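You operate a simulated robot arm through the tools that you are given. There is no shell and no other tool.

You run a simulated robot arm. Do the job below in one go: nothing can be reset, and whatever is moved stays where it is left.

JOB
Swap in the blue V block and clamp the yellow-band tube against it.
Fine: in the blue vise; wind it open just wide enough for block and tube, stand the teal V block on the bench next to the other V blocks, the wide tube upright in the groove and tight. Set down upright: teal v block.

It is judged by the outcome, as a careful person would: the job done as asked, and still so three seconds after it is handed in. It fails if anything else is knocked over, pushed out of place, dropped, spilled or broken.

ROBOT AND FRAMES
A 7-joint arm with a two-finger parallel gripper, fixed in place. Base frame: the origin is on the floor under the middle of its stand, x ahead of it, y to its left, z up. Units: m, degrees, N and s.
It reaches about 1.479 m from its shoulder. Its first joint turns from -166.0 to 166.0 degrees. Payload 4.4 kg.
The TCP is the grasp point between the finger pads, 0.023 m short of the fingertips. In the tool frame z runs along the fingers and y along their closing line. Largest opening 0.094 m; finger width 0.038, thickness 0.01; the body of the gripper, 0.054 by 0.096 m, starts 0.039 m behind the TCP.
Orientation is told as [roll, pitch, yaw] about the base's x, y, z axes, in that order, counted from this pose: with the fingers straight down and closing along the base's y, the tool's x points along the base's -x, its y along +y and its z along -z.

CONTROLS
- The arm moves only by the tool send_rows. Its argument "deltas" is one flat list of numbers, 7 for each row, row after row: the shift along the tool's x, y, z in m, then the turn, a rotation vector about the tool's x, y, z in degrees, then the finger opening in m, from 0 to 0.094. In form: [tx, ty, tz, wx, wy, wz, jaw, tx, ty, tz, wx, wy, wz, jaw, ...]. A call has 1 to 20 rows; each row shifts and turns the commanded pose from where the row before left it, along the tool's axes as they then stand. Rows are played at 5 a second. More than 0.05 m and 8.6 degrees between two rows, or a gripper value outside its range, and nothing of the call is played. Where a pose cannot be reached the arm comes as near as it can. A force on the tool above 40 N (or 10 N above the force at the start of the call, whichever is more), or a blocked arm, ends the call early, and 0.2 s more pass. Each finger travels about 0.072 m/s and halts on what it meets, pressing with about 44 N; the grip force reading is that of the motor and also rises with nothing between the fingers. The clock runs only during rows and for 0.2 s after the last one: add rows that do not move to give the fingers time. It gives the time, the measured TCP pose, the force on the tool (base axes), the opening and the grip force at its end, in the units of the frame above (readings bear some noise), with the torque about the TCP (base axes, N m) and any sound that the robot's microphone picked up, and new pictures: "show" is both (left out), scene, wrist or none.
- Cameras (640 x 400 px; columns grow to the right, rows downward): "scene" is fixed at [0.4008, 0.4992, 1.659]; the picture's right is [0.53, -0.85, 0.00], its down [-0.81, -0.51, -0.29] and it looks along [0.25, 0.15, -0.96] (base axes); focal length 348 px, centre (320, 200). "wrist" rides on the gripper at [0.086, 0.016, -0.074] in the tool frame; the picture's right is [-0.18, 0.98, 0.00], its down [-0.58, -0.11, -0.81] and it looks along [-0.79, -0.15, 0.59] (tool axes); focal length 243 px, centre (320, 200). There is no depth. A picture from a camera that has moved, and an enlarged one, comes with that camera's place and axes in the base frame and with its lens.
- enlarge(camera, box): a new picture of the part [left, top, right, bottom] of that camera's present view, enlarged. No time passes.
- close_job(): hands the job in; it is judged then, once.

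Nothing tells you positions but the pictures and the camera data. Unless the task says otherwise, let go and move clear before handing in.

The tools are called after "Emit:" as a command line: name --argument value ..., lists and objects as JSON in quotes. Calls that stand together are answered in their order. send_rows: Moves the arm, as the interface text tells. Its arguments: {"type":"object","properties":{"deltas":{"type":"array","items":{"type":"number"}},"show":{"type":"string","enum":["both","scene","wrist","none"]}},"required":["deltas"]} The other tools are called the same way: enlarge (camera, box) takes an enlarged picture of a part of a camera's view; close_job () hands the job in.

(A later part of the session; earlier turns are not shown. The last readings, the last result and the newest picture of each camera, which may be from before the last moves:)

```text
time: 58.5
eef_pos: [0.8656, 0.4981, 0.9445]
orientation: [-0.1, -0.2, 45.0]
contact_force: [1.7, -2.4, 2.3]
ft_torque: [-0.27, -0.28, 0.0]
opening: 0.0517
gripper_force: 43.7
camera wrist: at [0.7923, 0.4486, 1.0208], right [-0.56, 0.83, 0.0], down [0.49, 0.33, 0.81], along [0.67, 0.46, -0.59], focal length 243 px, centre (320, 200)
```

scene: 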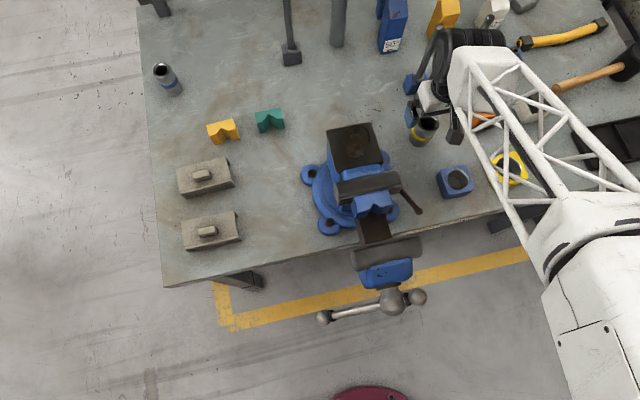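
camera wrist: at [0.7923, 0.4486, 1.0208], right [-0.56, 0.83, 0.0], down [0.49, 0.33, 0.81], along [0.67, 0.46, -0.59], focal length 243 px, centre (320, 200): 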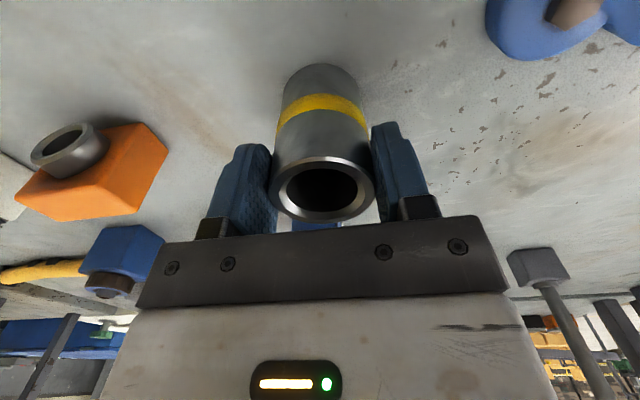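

Emit:
enlarge --camera "wrist" --box '[220, 50, 420, 240]'

```text
2.11 times, centred on (320, 145) of wrist
camera zoom: at [0.7923, 0.4486, 1.0208], right [-0.56, 0.83, 0.0], down [0.49, 0.33, 0.81], along [0.67, 0.46, -0.59], focal length 511 px, centre (320, 316)
```

zoom: 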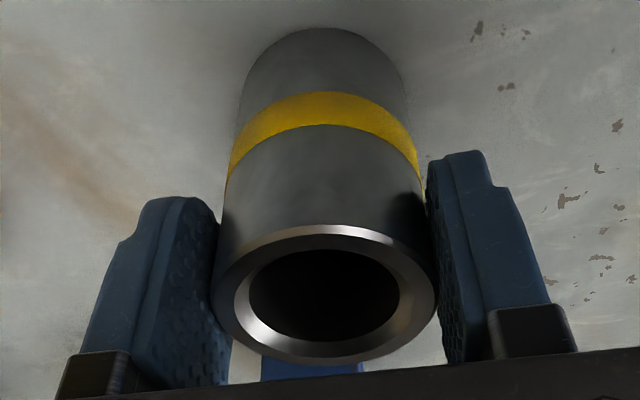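

The tube is gripped: 51.7 mm in diameter and centred. I'll lift it and carry it over the vise, a few millimetres clear of both the groove and the moving jaw.

Emit:
send_rows --deltas '[0, 0, -0.01, 0, 0, 0, 0.042, 0, 0, -0.02, 0, 0, 0, 0.042, 0, 0, -0.05, 0, 0, 0, 0.042, 0, 0, -0.05, 0, 0, 0, 0.042, 0, 0, -0.05, 0, 0, 0, 0.042, 0, 0, -0.05, 0, 0, 0, 0.042, 0, 0, -0.05, 0, 0, 0, 0.042, 0.0317, 0.0288, 0, 0, 0, 0, 0.042, 0.0317, 0.0288, 0, 0, 0, 0, 0.042, 0.0317, 0.0288, 0, 0, 0, 0, 0.042, 0.0317, 0.0288, 0, 0, 0, 0, 0.042, 0.0317, 0.0288, 0, 0, 0, 0, 0.042, 0.0317, 0.0288, 0, 0, 0, 0, 0.042, 0.0317, 0.0288, 0, 0, 0, 0, 0.042, 0, 0, 0, 0, 0, 0, 0.042]' --show "both"

Emit:
enlarge --camera "wrist" --box '[200, 0, 440, 240]'

Emit:
enlarge --camera "scene" --box '[310, 160, 430, 270]'

```text
time: 61.7
eef_pos: [0.5635, 0.481, 1.2243]
orientation: [0.0, -0.3, 45.0]
contact_force: [0.4, -0.5, -5.8]
ft_torque: [0.0, -0.01, -0.04]
opening: 0.0517
gripper_force: 44.0
camera wrist: at [0.4909, 0.4318, 1.3001], right [-0.56, 0.83, 0.0], down [0.49, 0.33, 0.81], along [0.67, 0.46, -0.59], focal length 243 px, centre (320, 200)
```

scene: 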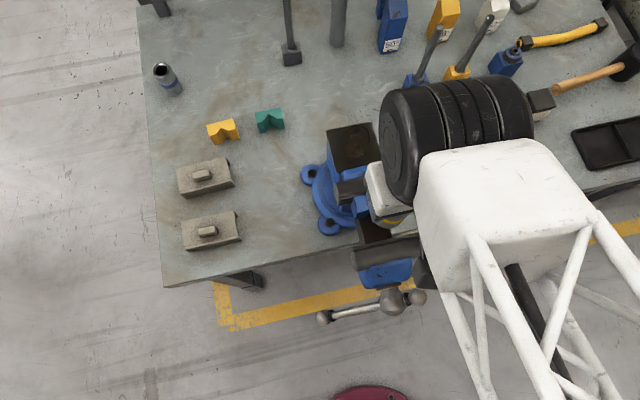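
wrist: 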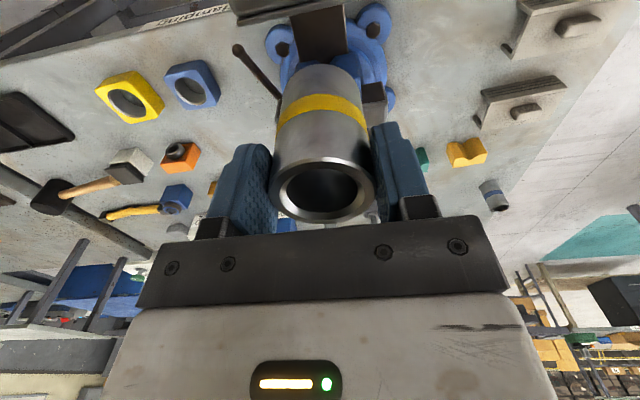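

```text
1.67 times, centred on (320, 120) of wrist
camera zoom: at [0.4909, 0.4318, 1.3001], right [-0.56, 0.83, 0.0], down [0.49, 0.33, 0.81], along [0.67, 0.46, -0.59], focal length 404 px, centre (320, 333)
```

zoom: 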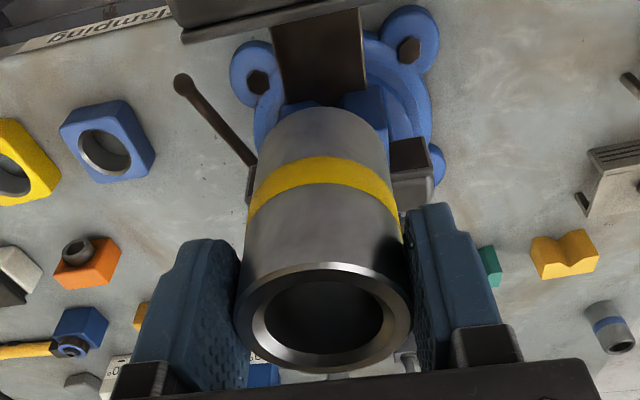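

```text
3.64 times, centred on (370, 215) of scene
camera zoom: at [0.4008, 0.4992, 1.659], right [0.53, -0.85, 0.0], down [-0.81, -0.51, -0.29], along [0.25, 0.15, -0.96], focal length 1267 px, centre (138, 146)
```

zoom: 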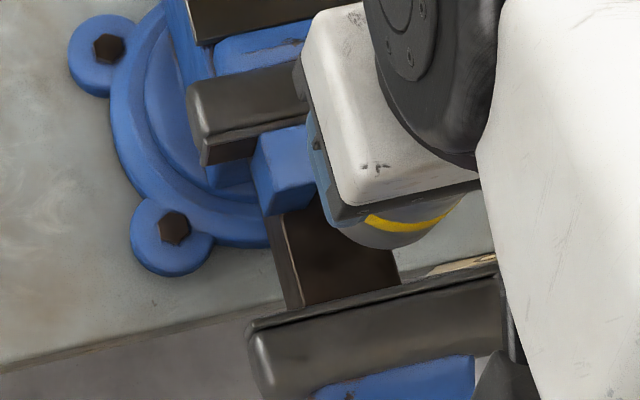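

The moving jaw reads at axial 0.713 and the block front at 0.770, and the tube will sit at about 0.744. I'll lower to just above the jaws and check.

Emit:
send_rows --deltas '[-0.0034, 0, 0.03, 0, 0, 0, 0.042, 0, 0, 0.025, 0, 0, 0, 0.042, 0, 0, 0, 0, 0, 0, 0.042]' --show "both"

Emit:
enlarge --camera "wrist" --box '[200, 0, 440, 240]'

Emit:
enlarge --camera "scene" --box '[320, 180, 400, 260]'

```text
time: 62.5
eef_pos: [0.5665, 0.4839, 1.1701]
orientation: [0.0, -0.1, 45.0]
contact_force: [0.2, 0.6, -4.9]
ft_torque: [-0.02, -0.01, 0.01]
opening: 0.0519
gripper_force: 44.1
camera wrist: at [0.4936, 0.4352, 1.2452], right [-0.56, 0.83, 0.0], down [0.49, 0.33, 0.81], along [0.67, 0.46, -0.59], focal length 243 px, centre (320, 200)
```

scene: 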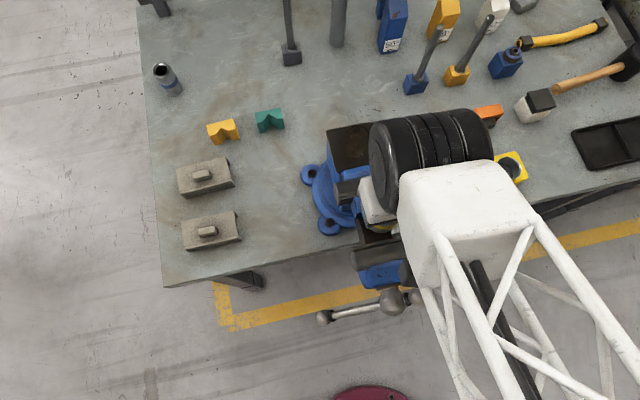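
wrist: 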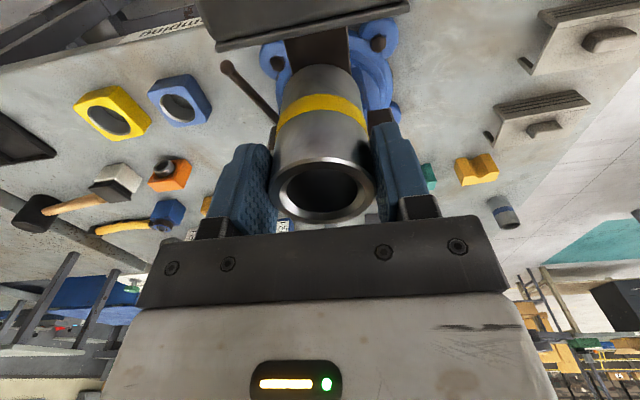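

```text
1.67 times, centred on (320, 120) of wrist
camera zoom: at [0.4936, 0.4352, 1.2452], right [-0.56, 0.83, 0.0], down [0.49, 0.33, 0.81], along [0.67, 0.46, -0.59], focal length 404 px, centre (320, 333)
```

zoom: 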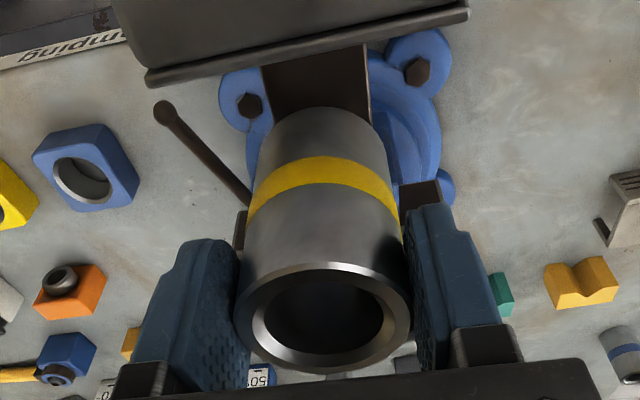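

```text
5.00 times, centred on (360, 220) of scene
camera zoom: at [0.4008, 0.4992, 1.659], right [0.53, -0.85, 0.0], down [-0.81, -0.51, -0.29], along [0.25, 0.15, -0.96], focal length 1742 px, centre (120, 100)
```

zoom: 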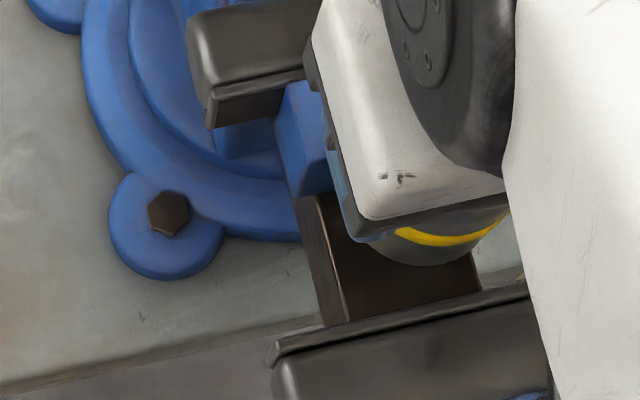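

Emit:
send_rows --deltas '[0, 0, 0.012, 0, 0, 0, 0.042, 0, 0, 0.012, 0, 0, 0, 0.042, 0, 0, 0.012, 0, 0, 0, 0.042, 0, 0, 0.01, 0, 0, 0, 0.042, 0, 0, 0.008, 0, 0, 0, 0.042]' --show "wrist"

Emit:
enlarge --camera "wrist" --box '[200, 0, 440, 240]'

Emit:
enlarge --camera "scene" --box '[320, 180, 400, 260]'

```text
time: 63.7
eef_pos: [0.5682, 0.4857, 1.1206]
orientation: [0.0, -0.6, 45.1]
contact_force: [-0.5, -0.4, 2.3]
ft_torque: [0.04, -0.14, -0.01]
opening: 0.0516
gripper_force: 44.5
stopped in row 5: the force on the tool passed its limit at 60 N (the readings are from after the stop); the commanded pose is now the measured one
camera wrist: at [0.4946, 0.4364, 1.1956], right [-0.56, 0.83, 0.0], down [0.48, 0.33, 0.81], along [0.67, 0.46, -0.58], focal length 243 px, centre (320, 200)
```

wrist: 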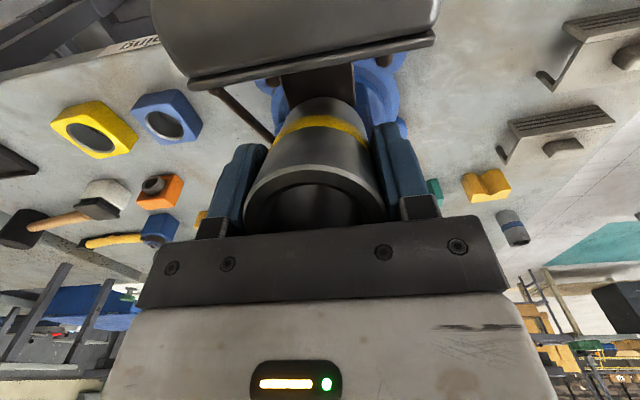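

```text
1.67 times, centred on (320, 120) of wrist
camera zoom: at [0.4946, 0.4364, 1.1956], right [-0.56, 0.83, 0.0], down [0.48, 0.33, 0.81], along [0.67, 0.46, -0.58], focal length 404 px, centre (320, 333)
```

zoom: 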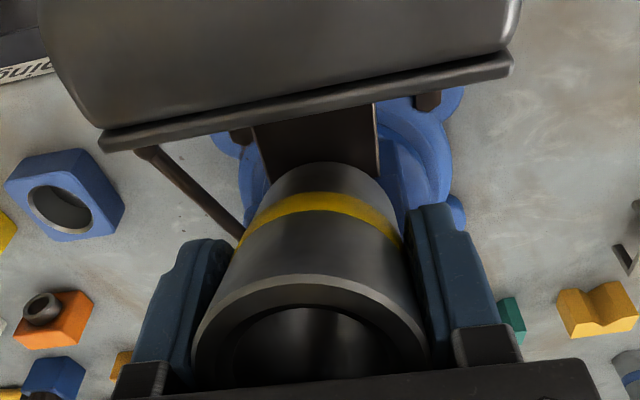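

```text
5.00 times, centred on (360, 220) of scene
camera zoom: at [0.4008, 0.4992, 1.659], right [0.53, -0.85, 0.0], down [-0.81, -0.51, -0.29], along [0.25, 0.15, -0.96], focal length 1742 px, centre (120, 100)
```

zoom: 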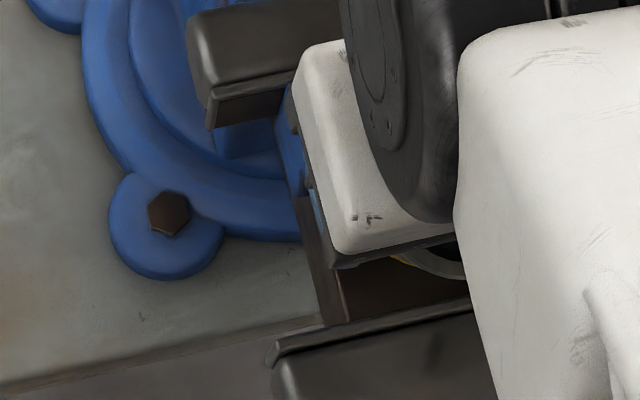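

The tube's front edge caught the block's top edge and tilted in the grip, so I was a few millimetres too far forward. I'll lift it clear and look before correcting.

Emit:
send_rows --deltas '[0, 0, -0.01, 0, 0, 0, 0.042, 0, 0, -0.02, 0, 0, 0, 0.042, 0, 0, -0.03, 0, 0, 0, 0.042, 0, 0, -0.04, 0, 0, 0, 0.042, 0, 0, 0, 0, 0, 0, 0.042]' --show "both"

Emit:
enlarge --camera "wrist" --box '[200, 0, 440, 240]'

Emit:
enlarge --camera "scene" --box '[310, 170, 430, 270]'

```text
time: 64.9
eef_pos: [0.5669, 0.4862, 1.2186]
orientation: [0.0, -0.6, 45.0]
contact_force: [-0.2, 0.2, -4.6]
ft_torque: [0.02, 0.02, 0.0]
opening: 0.0516
gripper_force: 44.5
camera wrist: at [0.4931, 0.436, 1.2942], right [-0.56, 0.83, 0.0], down [0.48, 0.33, 0.81], along [0.67, 0.46, -0.58], focal length 243 px, centre (320, 200)
```

scene: 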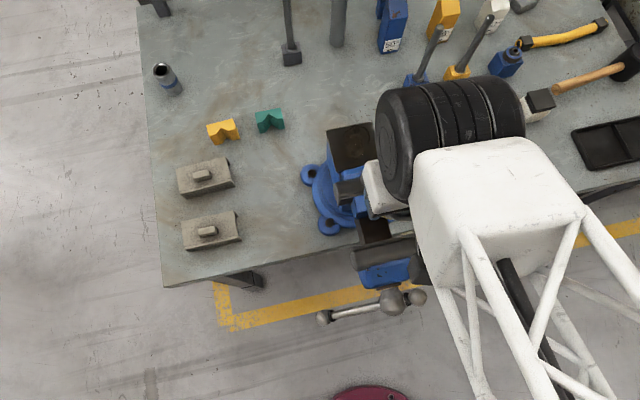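
wrist: 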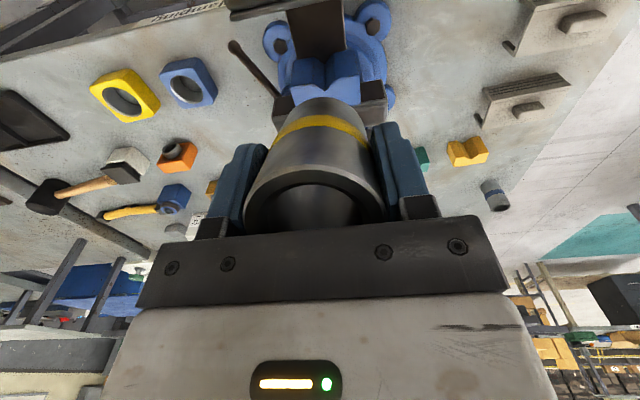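

```text
1.67 times, centred on (320, 120) of wrist
camera zoom: at [0.4931, 0.436, 1.2942], right [-0.56, 0.83, 0.0], down [0.48, 0.33, 0.81], along [0.67, 0.46, -0.58], focal length 404 px, centre (320, 333)
```

zoom: 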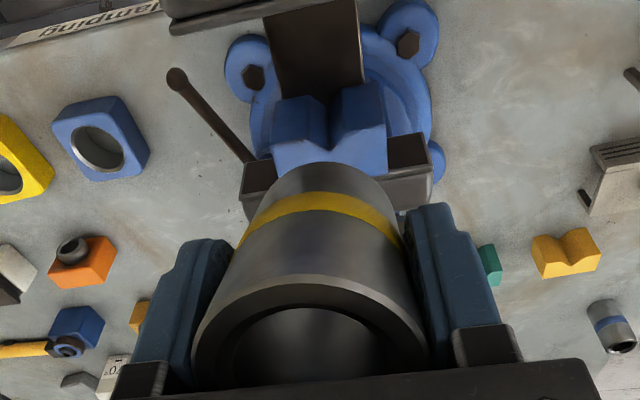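

```text
4.00 times, centred on (370, 220) of scene
camera zoom: at [0.4008, 0.4992, 1.659], right [0.53, -0.85, 0.0], down [-0.81, -0.51, -0.29], along [0.25, 0.15, -0.96], focal length 1393 px, centre (120, 120)
```

zoom: 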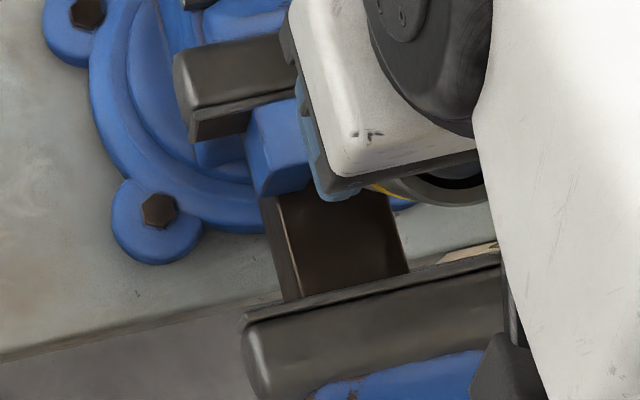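

Emit:
enlarge --camera "wrist" --box '[230, 80, 410, 240]'

```text
2.50 times, centred on (320, 160) of wrist
camera zoom: at [0.4931, 0.436, 1.2942], right [-0.56, 0.83, 0.0], down [0.48, 0.33, 0.81], along [0.67, 0.46, -0.58], focal length 606 px, centre (320, 300)
```

zoom: 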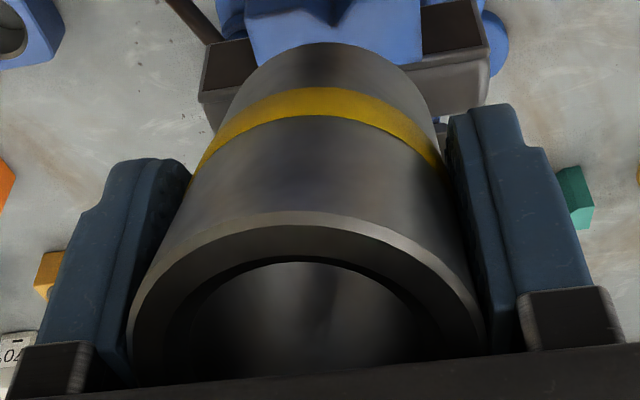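

The tube slipped up and tilted about 15° in the fingers. It was gripped about 8 mm ahead of the TCP, which explains the early contact. The block is undisturbed. I'll take the tube back to its bench spot, level it, set it down and regrip properly.

Emit:
send_rows --deltas '[-0.0329, -0.0289, 0, 0, 0, 0, 0.042, -0.0329, -0.0289, 0, 0, 0, 0, 0.042, -0.0329, -0.0289, 0, 0, 0, 0, 0.042, -0.0329, -0.0289, 0, 0, 0, 0, 0.042, -0.0329, -0.0289, 0, 0, 0, 0, 0.042, -0.0329, -0.0289, 0, 0, 0, 0, 0.042, -0.0329, -0.0289, 0, 0, 0, 0, 0.042, 0, 0, 0, 0, 8, 0, 0.042, 0, 0, 0, 0, 8, 0, 0.042, 0, 0, 0, 0, 0, 0, 0.042]' --show "both"

Emit:
enlarge --camera "scene" --box '[320, 180, 440, 270]'

Emit:
enlarge --camera "scene" --box '[380, 50, 500, 150]'

Emit:
enlarge --camera "wrist" --box '[230, 80, 410, 240]'

```text
time: 67.1
eef_pos: [0.8753, 0.5056, 1.2227]
orientation: [0.1, 15.6, 45.1]
contact_force: [-0.8, 0.0, -5.1]
ft_torque: [-0.03, -0.01, 0.0]
opening: 0.0515
gripper_force: 43.3
camera wrist: at [0.8167, 0.4718, 1.3185], right [-0.57, 0.82, -0.05], down [0.63, 0.47, 0.62], along [0.53, 0.32, -0.78], focal length 243 px, centre (320, 200)
```

scene: 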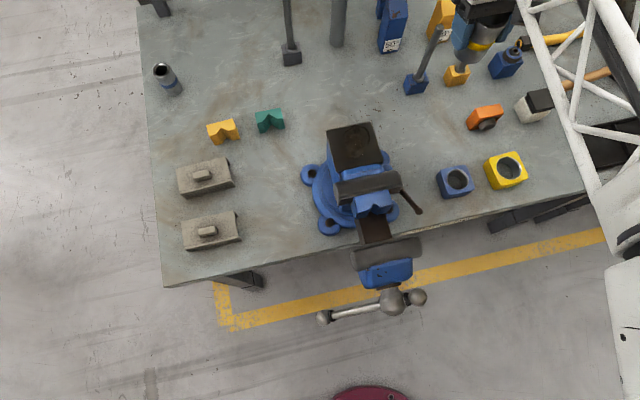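
wrist: 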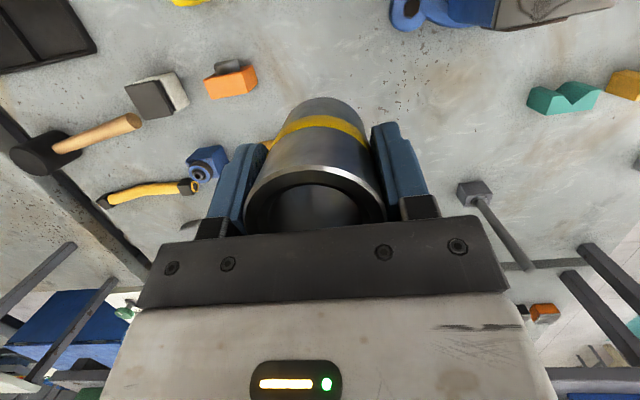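

```text
4.44 times, centred on (380, 225) of scene
camera zoom: at [0.4008, 0.4992, 1.659], right [0.53, -0.85, 0.0], down [-0.81, -0.51, -0.29], along [0.25, 0.15, -0.96], focal length 1548 px, centre (53, 89)
```

zoom: 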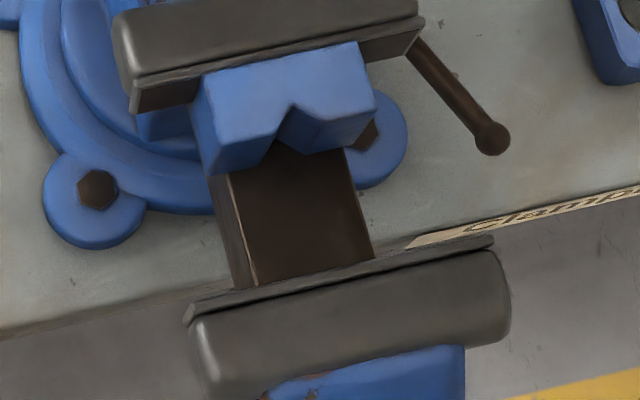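

```text
4.00 times, centred on (440, 100) of scene
camera zoom: at [0.4008, 0.4992, 1.659], right [0.53, -0.85, 0.0], down [-0.81, -0.51, -0.29], along [0.25, 0.15, -0.96], focal length 1393 px, centre (-160, 600)
```

zoom: 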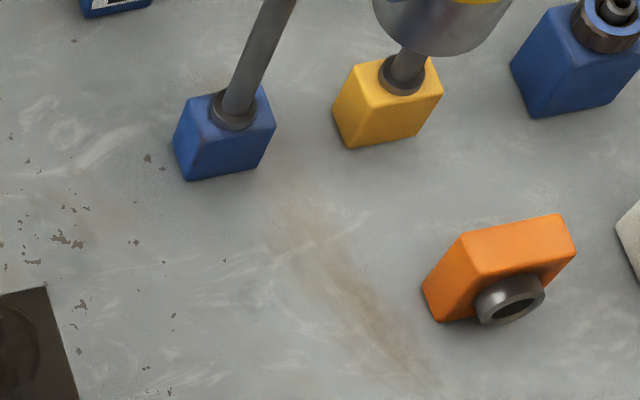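

```text
2.50 times, centred on (320, 160) of wrist
camera zoom: at [0.8167, 0.4718, 1.3185], right [-0.57, 0.82, -0.05], down [0.63, 0.47, 0.62], along [0.53, 0.32, -0.78], focal length 606 px, centre (320, 300)
```

zoom: 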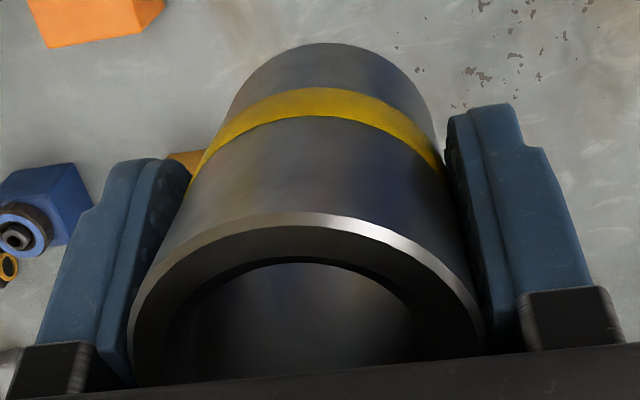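

Emit:
enlarge --camera "scene" --box '[430, 0, 530, 80]'

```text
5.00 times, centred on (480, 40) of scene
camera zoom: at [0.4008, 0.4992, 1.659], right [0.53, -0.85, 0.0], down [-0.81, -0.51, -0.29], along [0.25, 0.15, -0.96], focal length 1742 px, centre (-480, 1000)
```

zoom: 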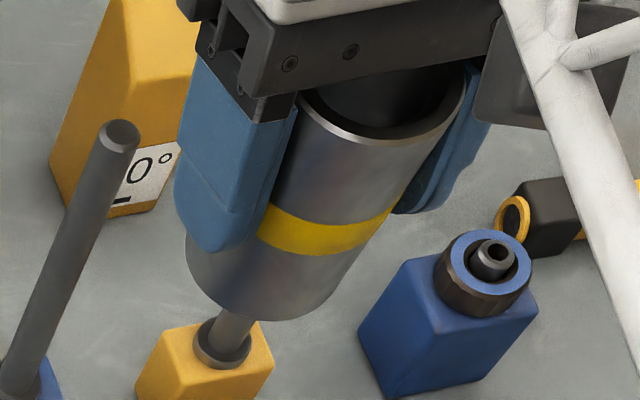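

The tube hangs close to vertical now. I'll descend over its original, clear spot.

Emit:
send_rows --deltas '[-0.01225, 0, 0.0433, 0, 0, 0, 0.042, -0.01225, 0, 0.0433, 0, 0, 0, 0.042, -0.01225, 0, 0.0433, 0, 0, 0, 0.042, -0.01225, 0, 0.0433, 0, 0, 0, 0.042, -0.01225, 0, 0.0433, 0, 0, 0, 0.042, -0.0109, 0, 0.0385, 0, 0, 0, 0.042, 0, 0, 0, 0, 0, 0, 0.042]' --show "both"

Emit:
enlarge --camera "scene" --box '[380, 50, 500, 150]'

```text
time: 68.7
eef_pos: [0.8741, 0.5074, 0.9552]
orientation: [0.0, 15.6, 45.0]
contact_force: [-0.3, -0.2, -5.1]
ft_torque: [0.0, -0.02, -0.05]
opening: 0.0517
gripper_force: 44.1
camera wrist: at [0.8177, 0.4739, 1.0528], right [-0.57, 0.82, -0.05], down [0.63, 0.47, 0.62], along [0.53, 0.32, -0.78], focal length 243 px, centre (320, 200)
```

scene: 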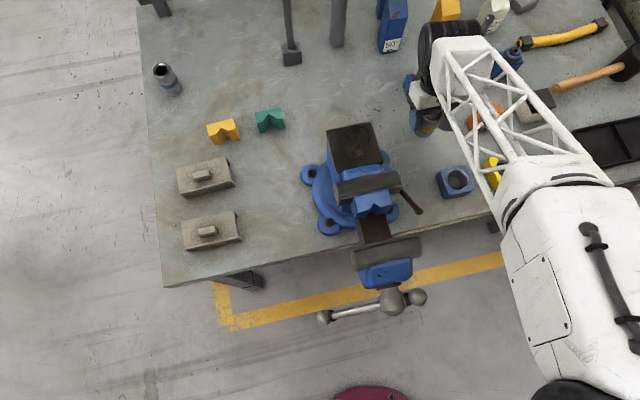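
wrist: 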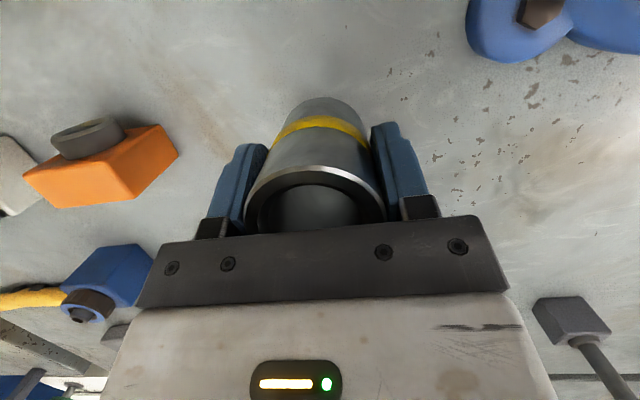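

```text
4.00 times, centred on (440, 100) of scene
camera zoom: at [0.4008, 0.4992, 1.659], right [0.53, -0.85, 0.0], down [-0.81, -0.51, -0.29], along [0.25, 0.15, -0.96], focal length 1393 px, centre (-160, 600)
```

zoom: 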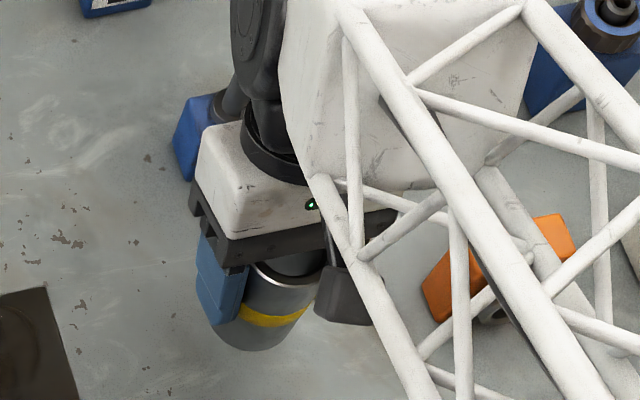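

Emit:
send_rows --deltas '[-0.0011, 0, 0.0039, 0, 0, 0, 0.042, -0.0011, 0, 0.0039, 0, 0, 0, 0.042, -0.0011, 0, 0.0039, 0, 0, 0, 0.042, -0.0011, 0, 0.0039, 0, 0, 0, 0.042]' --show "none"

Emit:
send_rows --deltas '[-0.0008, 0, 0.0029, 0, 0, 0, 0.042, -0.0008, 0, 0.0029, 0, 0, 0, 0.042]' --show "none"

Emit:
send_rows --deltas '[-0.0008, 0, 0.0029, 0, 0, 0, 0.042, -0.0008, 0, 0.0029, 0, 0, 0, 0.042]' --show "wrist"

```text
time: 69.7
eef_pos: [0.8748, 0.5078, 0.9405]
orientation: [0.0, 15.4, 45.0]
contact_force: [-0.5, 0.0, -5.0]
ft_torque: [-0.01, -0.01, 0.0]
opening: 0.0512
gripper_force: 44.2
```

```text
time: 70.3
eef_pos: [0.8745, 0.5058, 0.9352]
orientation: [0.0, 15.4, 45.0]
contact_force: [0.3, 1.2, -4.2]
ft_torque: [-0.01, -0.01, 0.01]
opening: 0.0516
gripper_force: 44.4
```

```text
time: 70.9
eef_pos: [0.8741, 0.5075, 0.9296]
orientation: [0.0, 15.5, 45.0]
contact_force: [0.3, -0.2, -5.3]
ft_torque: [0.01, -0.02, -0.02]
opening: 0.0513
gripper_force: 43.4
camera wrist: at [0.8175, 0.4734, 1.0249], right [-0.57, 0.82, -0.05], down [0.63, 0.47, 0.62], along [0.53, 0.32, -0.78], focal length 243 px, centre (320, 200)
```

wrist: 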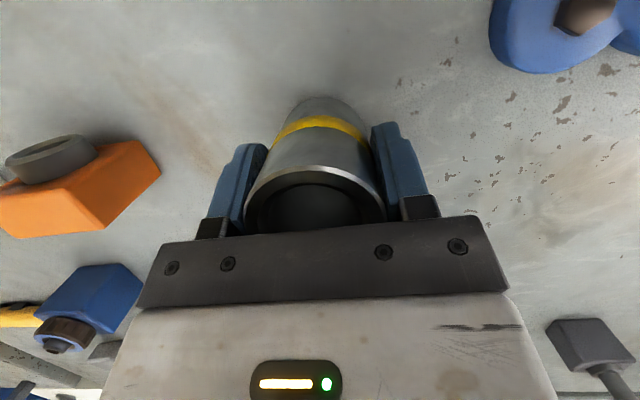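

Emit:
send_rows --deltas '[-0.0006, 0, 0.0019, 0, 0, 0, 0.042, -0.0006, 0, 0.0019, 0, 0, 0, 0.042]' --show "none"

Emit:
send_rows --deltas '[-0.0006, 0, 0.0019, 0, 0, 0, 0.042, -0.0006, 0, 0.0019, 0, 0, 0, 0.042]' --show "none"

Emit:
send_rows --deltas '[-0.0006, 0, 0.0019, 0, 0, 0, 0.042, -0.0006, 0, 0.0019, 0, 0, 0, 0.042]' --show "none"

```text
time: 71.5
eef_pos: [0.8747, 0.5068, 0.9252]
orientation: [0.0, 15.6, 45.1]
contact_force: [-0.5, 0.3, -5.0]
ft_torque: [-0.02, -0.01, 0.0]
opening: 0.0518
gripper_force: 44.7
```

```text
time: 72.1
eef_pos: [0.8745, 0.5068, 0.9214]
orientation: [0.0, 15.5, 45.0]
contact_force: [0.5, -0.7, -5.5]
ft_torque: [-0.01, 0.02, -0.04]
opening: 0.0514
gripper_force: 43.6
```

```text
time: 72.7
eef_pos: [0.8746, 0.5078, 0.9162]
orientation: [0.0, 15.5, 45.1]
contact_force: [-0.5, -0.7, -3.9]
ft_torque: [-0.04, 0.01, -0.02]
opening: 0.0515
gripper_force: 44.1
```

Emit:
send_rows --deltas '[-0.0003, 0, 0.001, 0, 0, 0, 0.042, -0.0003, 0, 0.001, 0, 0, 0, 0.042]' --show "none"

Emit:
send_rows --deltas '[-0.0003, 0, 0.001, 0, 0, 0, 0.042, -0.0003, 0, 0.001, 0, 0, 0, 0.042]' --show "wrist"

Emit:
enlarge --camera "scene" --box '[390, 80, 470, 150]'

```text
time: 73.3
eef_pos: [0.8751, 0.5071, 0.9166]
orientation: [0.0, 15.2, 44.9]
contact_force: [-6.9, -4.8, 18.3]
ft_torque: [-0.57, 0.79, -0.07]
opening: 0.0513
gripper_force: 44.2
```

```text
time: 74.0
eef_pos: [0.8761, 0.5079, 0.9165]
orientation: [-0.1, 15.1, 45.1]
contact_force: [2.4, -1.4, 2.3]
ft_torque: [-0.12, 0.06, 0.04]
opening: 0.0512
gripper_force: 44.0
stopped in row 2: the force on the tool passed its limit at 41 N (the readings are from after the stop); the commanded pose is now the measured one
camera wrist: at [0.8185, 0.4741, 1.0124], right [-0.57, 0.82, -0.05], down [0.62, 0.47, 0.63], along [0.54, 0.33, -0.78], focal length 243 px, centre (320, 200)
```

wrist: 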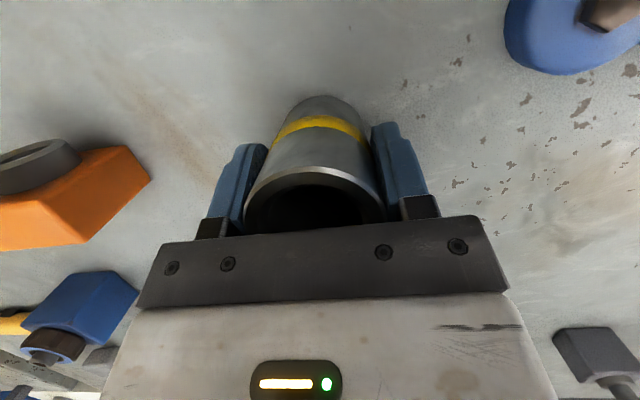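

```text
5.71 times, centred on (430, 115) of scene
camera zoom: at [0.4008, 0.4992, 1.659], right [0.53, -0.85, 0.0], down [-0.81, -0.51, -0.29], along [0.25, 0.15, -0.96], focal length 1990 px, centre (-309, 686)
```

zoom: 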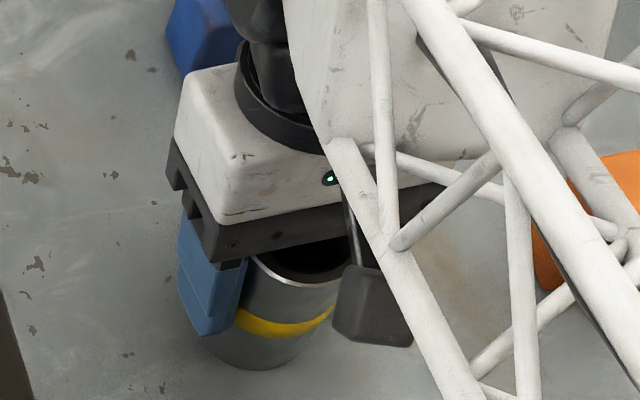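

The tube touches the bench nearly upright. I'll open slowly to let it settle, then retreat along the finger direction.

Emit:
send_rows --deltas '[0, 0, 0, 0, 0, 0, 0.054, 0, 0, 0, 0, 0, 0, 0.058, 0, 0, 0, 0, 0, 0, 0.066, 0, 0, 0, 0, 0, 0, 0.078, 0, 0, 0, 0, 0, 0, 0.09, 0, 0, 0, 0, 0, 0, 0.094, 0, 0, -0.02, 0, 0, 0, 0.094, 0, 0, -0.03, 0, 0, 0, 0.094, 0, 0, -0.04, 0, 0, 0, 0.094, 0, 0, -0.04, 0, 0, 0, 0.094, 0, 0, 0, 0, -8, 0, 0.094, 0, 0, 0, 0, -7.3, 0, 0.094, 0, 0, 0, 0, 0, 0, 0.094]' --show "both"

Emit:
enlarge --camera "scene" --box '[390, 80, 470, 150]'

Emit:
enlarge --camera "wrist" --box '[200, 0, 440, 160]'

```text
time: 76.8
eef_pos: [0.901, 0.5321, 1.0421]
orientation: [-0.1, -0.1, 45.0]
contact_force: [0.1, -0.9, -0.7]
ft_torque: [0.02, -0.03, 0.01]
opening: 0.0942
gripper_force: 0.0
camera wrist: at [0.8261, 0.4821, 1.1172], right [-0.56, 0.83, 0.0], down [0.49, 0.33, 0.81], along [0.67, 0.46, -0.59], focal length 243 px, centre (320, 200)
```

scene: 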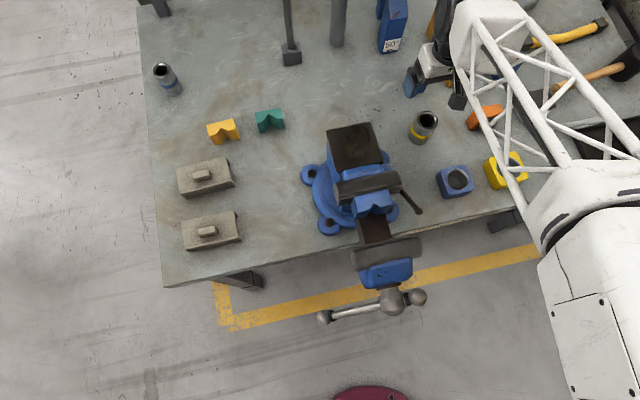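
wrist: 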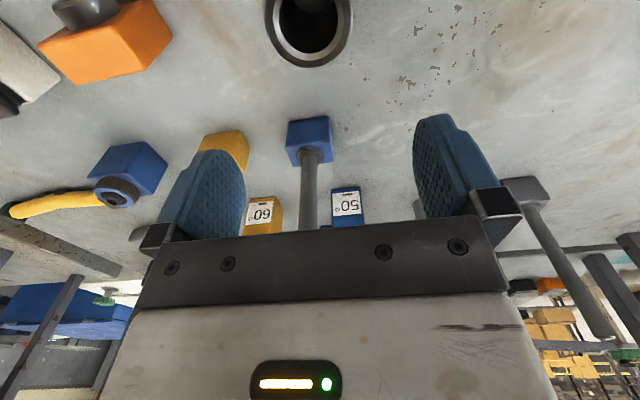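

```text
5.71 times, centred on (430, 115) of scene
camera zoom: at [0.4008, 0.4992, 1.659], right [0.53, -0.85, 0.0], down [-0.81, -0.51, -0.29], along [0.25, 0.15, -0.96], focal length 1990 px, centre (-309, 686)
```

zoom: 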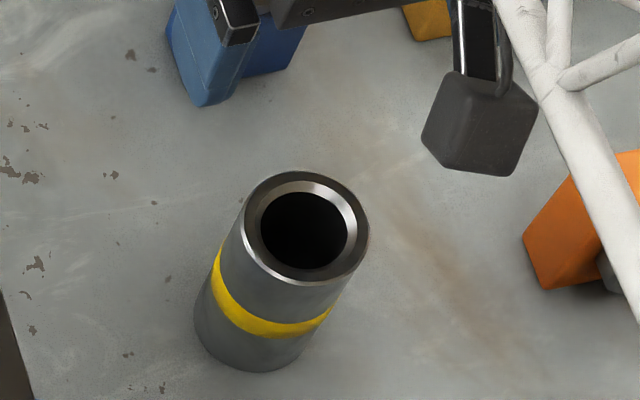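

```text
2.50 times, centred on (320, 80) of wrist
camera zoom: at [0.8261, 0.4821, 1.1172], right [-0.56, 0.83, 0.0], down [0.49, 0.33, 0.81], along [0.67, 0.46, -0.59], focal length 606 px, centre (320, 500)
```

zoom: 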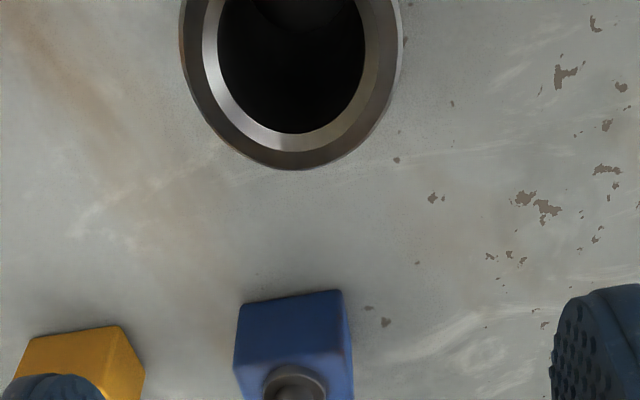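

The tube stands upright again at about axial 0.9765, lateral 0.261. I'll centre over it precisely and check before descending.

Emit:
send_rows --deltas '[0.0369, 0, 0, 0, 0, 0, 0.094, 0, 0, 0.03, 0, 0, 0, 0.094, 0, 0, 0.025, 0, 0, 0, 0.094, 0, 0, 0, 0, 0, 0, 0.094]' --show "wrist"

Emit:
enlarge --camera "wrist" --box '[220, 60, 420, 200]'

```text
time: 77.8
eef_pos: [0.8729, 0.5043, 0.9861]
orientation: [0.0, -0.2, 45.1]
contact_force: [0.2, 0.8, 0.5]
ft_torque: [-0.01, 0.0, 0.01]
opening: 0.094
gripper_force: 0.1
camera wrist: at [0.8004, 0.4554, 1.0626], right [-0.56, 0.83, 0.0], down [0.49, 0.33, 0.81], along [0.67, 0.46, -0.59], focal length 243 px, centre (320, 200)
```

wrist: 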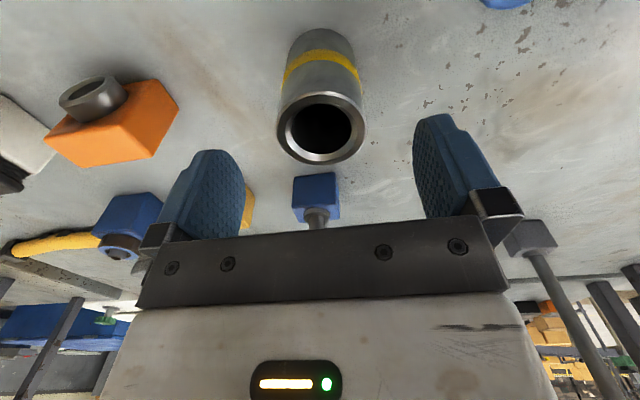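

```text
2.86 times, centred on (320, 130) of wrist
camera zoom: at [0.8004, 0.4554, 1.0626], right [-0.56, 0.83, 0.0], down [0.49, 0.33, 0.81], along [0.67, 0.46, -0.59], focal length 693 px, centre (320, 400)
```

zoom: 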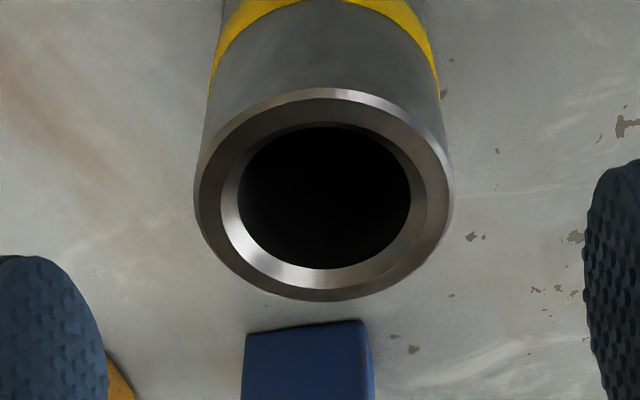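

Emit:
send_rows --deltas '[-0.0045, 0, 0.02, 0, 0, 0, 0.094, 0, 0, 0.02, 0, 0, 0, 0.094, 0, 0, 0.009, 0, 0, 0, 0.094, 0, 0, 0, 0, 0, 0, 0.094]' --show "wrist"

Emit:
enlarge --camera "wrist" --box '[220, 80, 420, 240]'

```text
time: 78.8
eef_pos: [0.8778, 0.5091, 0.9384]
orientation: [-0.1, -0.1, 45.0]
contact_force: [-0.1, -0.1, -0.4]
ft_torque: [0.0, 0.02, -0.02]
opening: 0.0942
gripper_force: 0.0
camera wrist: at [0.8038, 0.4588, 1.0137], right [-0.56, 0.83, 0.0], down [0.49, 0.33, 0.81], along [0.67, 0.46, -0.59], focal length 243 px, centre (320, 200)
```

wrist: 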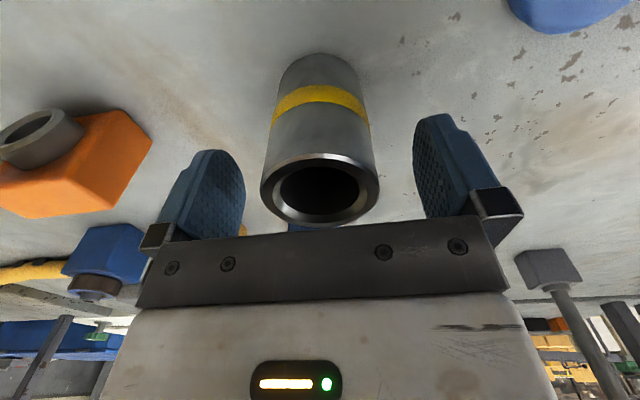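

```text
2.50 times, centred on (320, 160) of wrist
camera zoom: at [0.8038, 0.4588, 1.0137], right [-0.56, 0.83, 0.0], down [0.49, 0.33, 0.81], along [0.67, 0.46, -0.59], focal length 606 px, centre (320, 300)
```

zoom: 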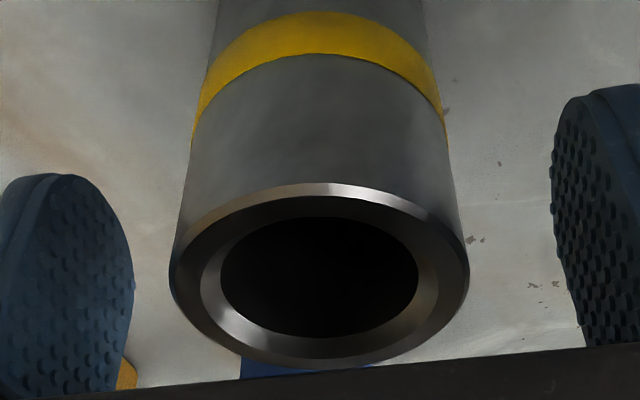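

Emit:
send_rows --deltas '[0.002, 0, 0, 0, 0, 0, 0.094, 0, 0, 0, 0, 0, 0, 0.08, 0, 0, 0, 0, 0, 0, 0.065, 0, 0, 0, 0, 0, 0, 0.052, 0, 0, 0, 0, 0, 0, 0.042, 0, 0, 0, 0, 0, 0, 0.042]' --show "wrist"

Emit:
enlarge --camera "wrist" --box '[220, 80, 420, 240]'

```text
time: 80.2
eef_pos: [0.8756, 0.5068, 0.9382]
orientation: [-0.1, -0.1, 45.0]
contact_force: [-0.9, 2.8, 0.5]
ft_torque: [0.17, 0.16, -0.05]
opening: 0.0515
gripper_force: 44.1
camera wrist: at [0.8023, 0.4573, 1.0134], right [-0.56, 0.83, 0.0], down [0.49, 0.33, 0.81], along [0.67, 0.46, -0.59], focal length 243 px, centre (320, 200)
```

wrist: 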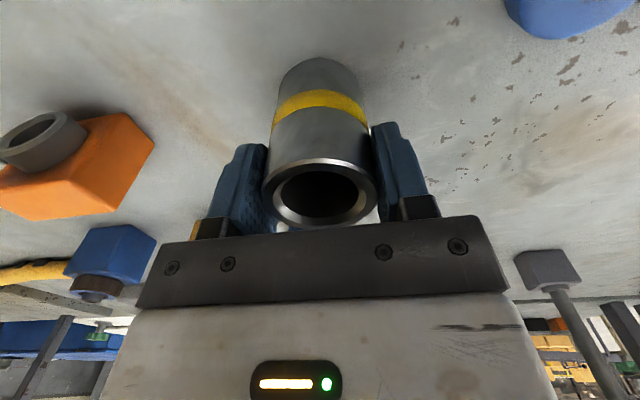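

```text
2.50 times, centred on (320, 160) of wrist
camera zoom: at [0.8023, 0.4573, 1.0134], right [-0.56, 0.83, 0.0], down [0.49, 0.33, 0.81], along [0.67, 0.46, -0.59], focal length 606 px, centre (320, 300)
```

zoom: 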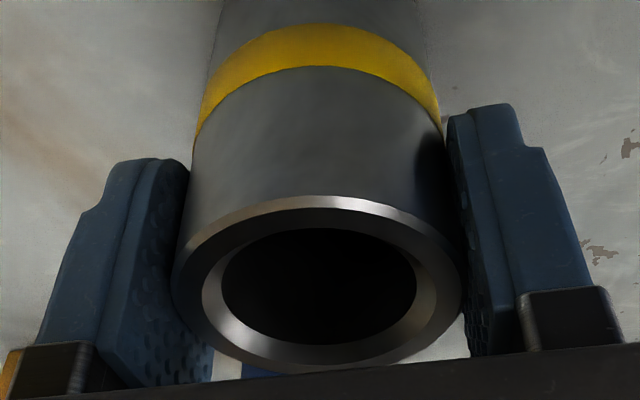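

Now the tube is centred in the fingers (within 1 mm) with a deeper bite. I'll lift it and carry it back over the vise, aiming midway between jaw and block.

Emit:
send_rows --deltas '[0, 0, -0.01, 0, 0, 0, 0.042, 0, 0, -0.02, 0, 0, 0, 0.042, 0, 0, -0.05, 0, 0, 0, 0.042, 0, 0, -0.05, 0, 0, 0, 0.042, 0, 0, -0.05, 0, 0, 0, 0.042, 0, 0, -0.05, 0, 0, 0, 0.042, 0, 0, -0.05, 0, 0, 0, 0.042, 0.0338, 0.029, 0, 0, 0, 0, 0.042, 0.0338, 0.029, 0, 0, 0, 0, 0.042, 0.0338, 0.029, 0, 0, 0, 0, 0.042, 0.0338, 0.029, 0, 0, 0, 0, 0.042, 0.0338, 0.029, 0, 0, 0, 0, 0.042, 0.0338, 0.029, 0, 0, 0, 0, 0.042, 0.0338, 0.0288, 0, 0, 0, 0, 0.042, 0, 0, 0, 0, 0, 0, 0.042]' --show "both"

Emit:
enlarge --camera "wrist" --box '[200, 0, 440, 240]'

Emit:
enlarge --camera "scene" --box '[310, 170, 430, 270]'

```text
time: 83.4
eef_pos: [0.5628, 0.4824, 1.2154]
orientation: [-0.2, -0.2, 45.0]
contact_force: [0.3, -0.9, -5.6]
ft_torque: [-0.01, 0.02, 0.01]
opening: 0.0516
gripper_force: 44.2
camera wrist: at [0.4899, 0.4329, 1.2916], right [-0.56, 0.83, 0.0], down [0.49, 0.33, 0.81], along [0.67, 0.46, -0.59], focal length 243 px, centre (320, 200)
```

scene: 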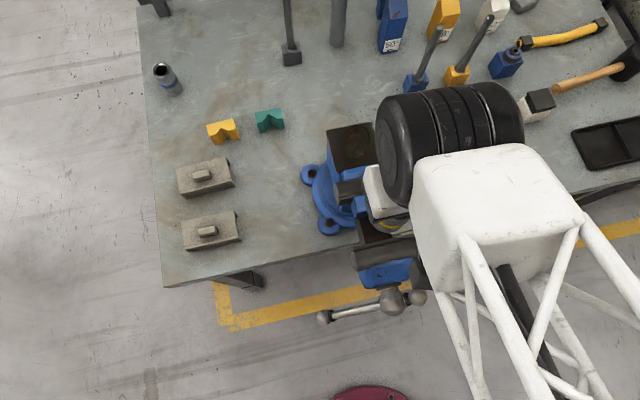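
wrist: 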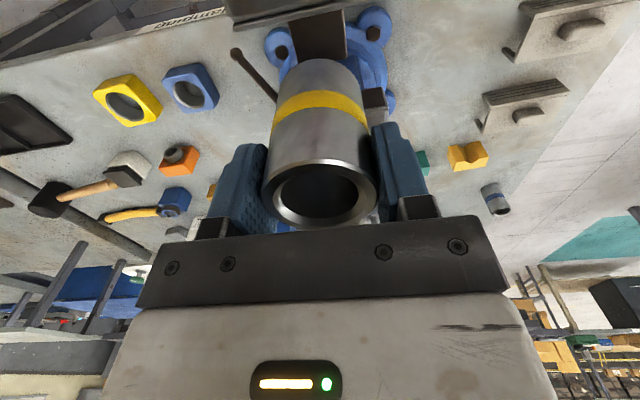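

```text
1.67 times, centred on (320, 120) of wrist
camera zoom: at [0.4899, 0.4329, 1.2916], right [-0.56, 0.83, 0.0], down [0.49, 0.33, 0.81], along [0.67, 0.46, -0.59], focal length 404 px, centre (320, 333)
```

zoom: 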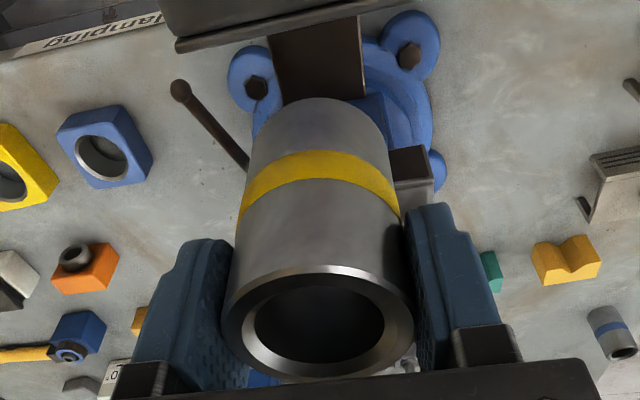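

```text
4.00 times, centred on (370, 220) of scene
camera zoom: at [0.4008, 0.4992, 1.659], right [0.53, -0.85, 0.0], down [-0.81, -0.51, -0.29], along [0.25, 0.15, -0.96], focal length 1393 px, centre (120, 120)
```

zoom: 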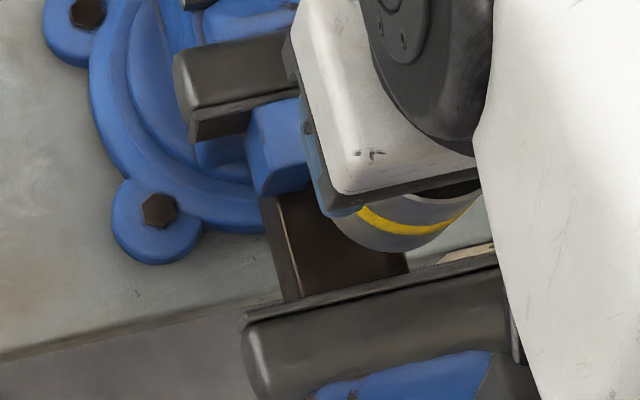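

Emit:
send_rows --deltas '[-0.001, -0.001, 0.025, 0, 0, 0, 0.042, 0, 0, 0.02, 0, 0, 0, 0.042, 0, 0, 0, 0, 0, 0, 0.042]' --show "both"

Emit:
enlarge --camera "scene" --box '[330, 180, 410, 250]'

Emit:
enlarge --camera "wrist" --box '[240, 0, 420, 120]'

```text
time: 84.2
eef_pos: [0.5662, 0.4827, 1.171]
orientation: [-0.1, -0.1, 44.9]
contact_force: [0.7, 0.9, -5.6]
ft_torque: [0.01, -0.04, 0.05]
opening: 0.0513
gripper_force: 44.1
camera wrist: at [0.4925, 0.433, 1.2471], right [-0.56, 0.83, 0.0], down [0.49, 0.33, 0.81], along [0.67, 0.46, -0.59], focal length 243 px, centre (320, 200)
```

scene: 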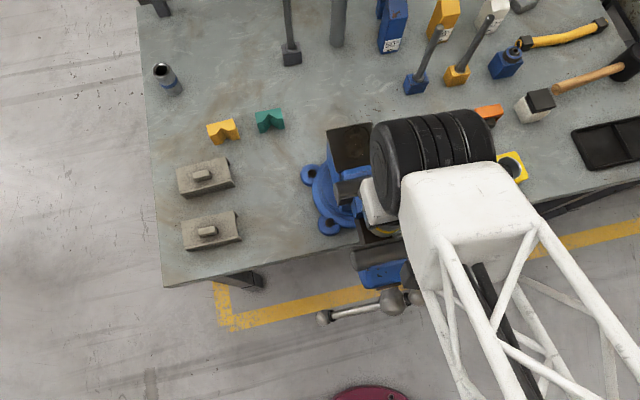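
wrist: 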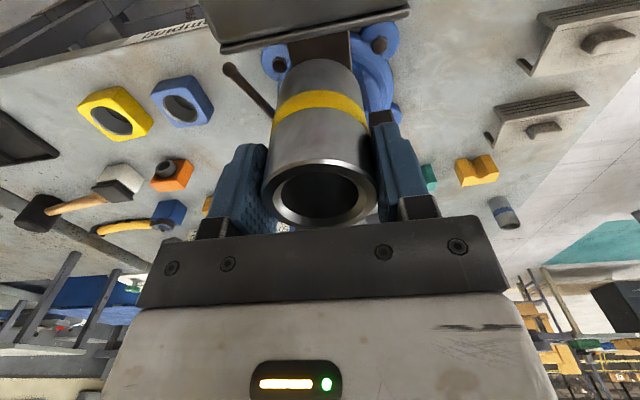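

```text
5.71 times, centred on (370, 215) of scene
camera zoom: at [0.4008, 0.4992, 1.659], right [0.53, -0.85, 0.0], down [-0.81, -0.51, -0.29], along [0.25, 0.15, -0.96], focal length 1990 px, centre (34, 114)
```

zoom: 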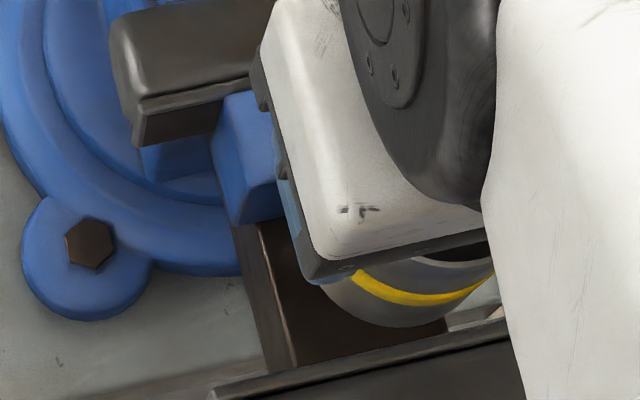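

```text
3.33 times, centred on (330, 60) of wrist
camera zoom: at [0.4925, 0.433, 1.2471], right [-0.56, 0.83, 0.0], down [0.49, 0.33, 0.81], along [0.67, 0.46, -0.59], focal length 809 px, centre (287, 667)
```

zoom: 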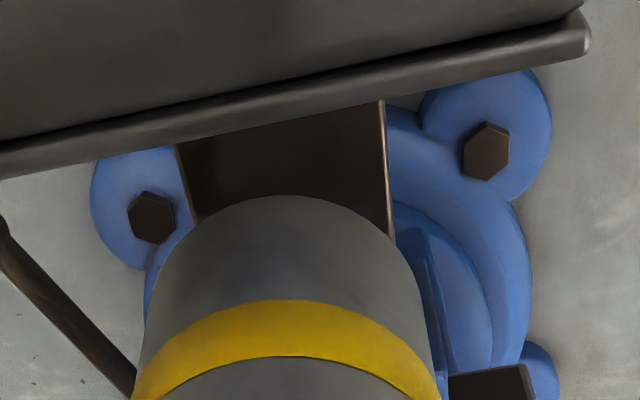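

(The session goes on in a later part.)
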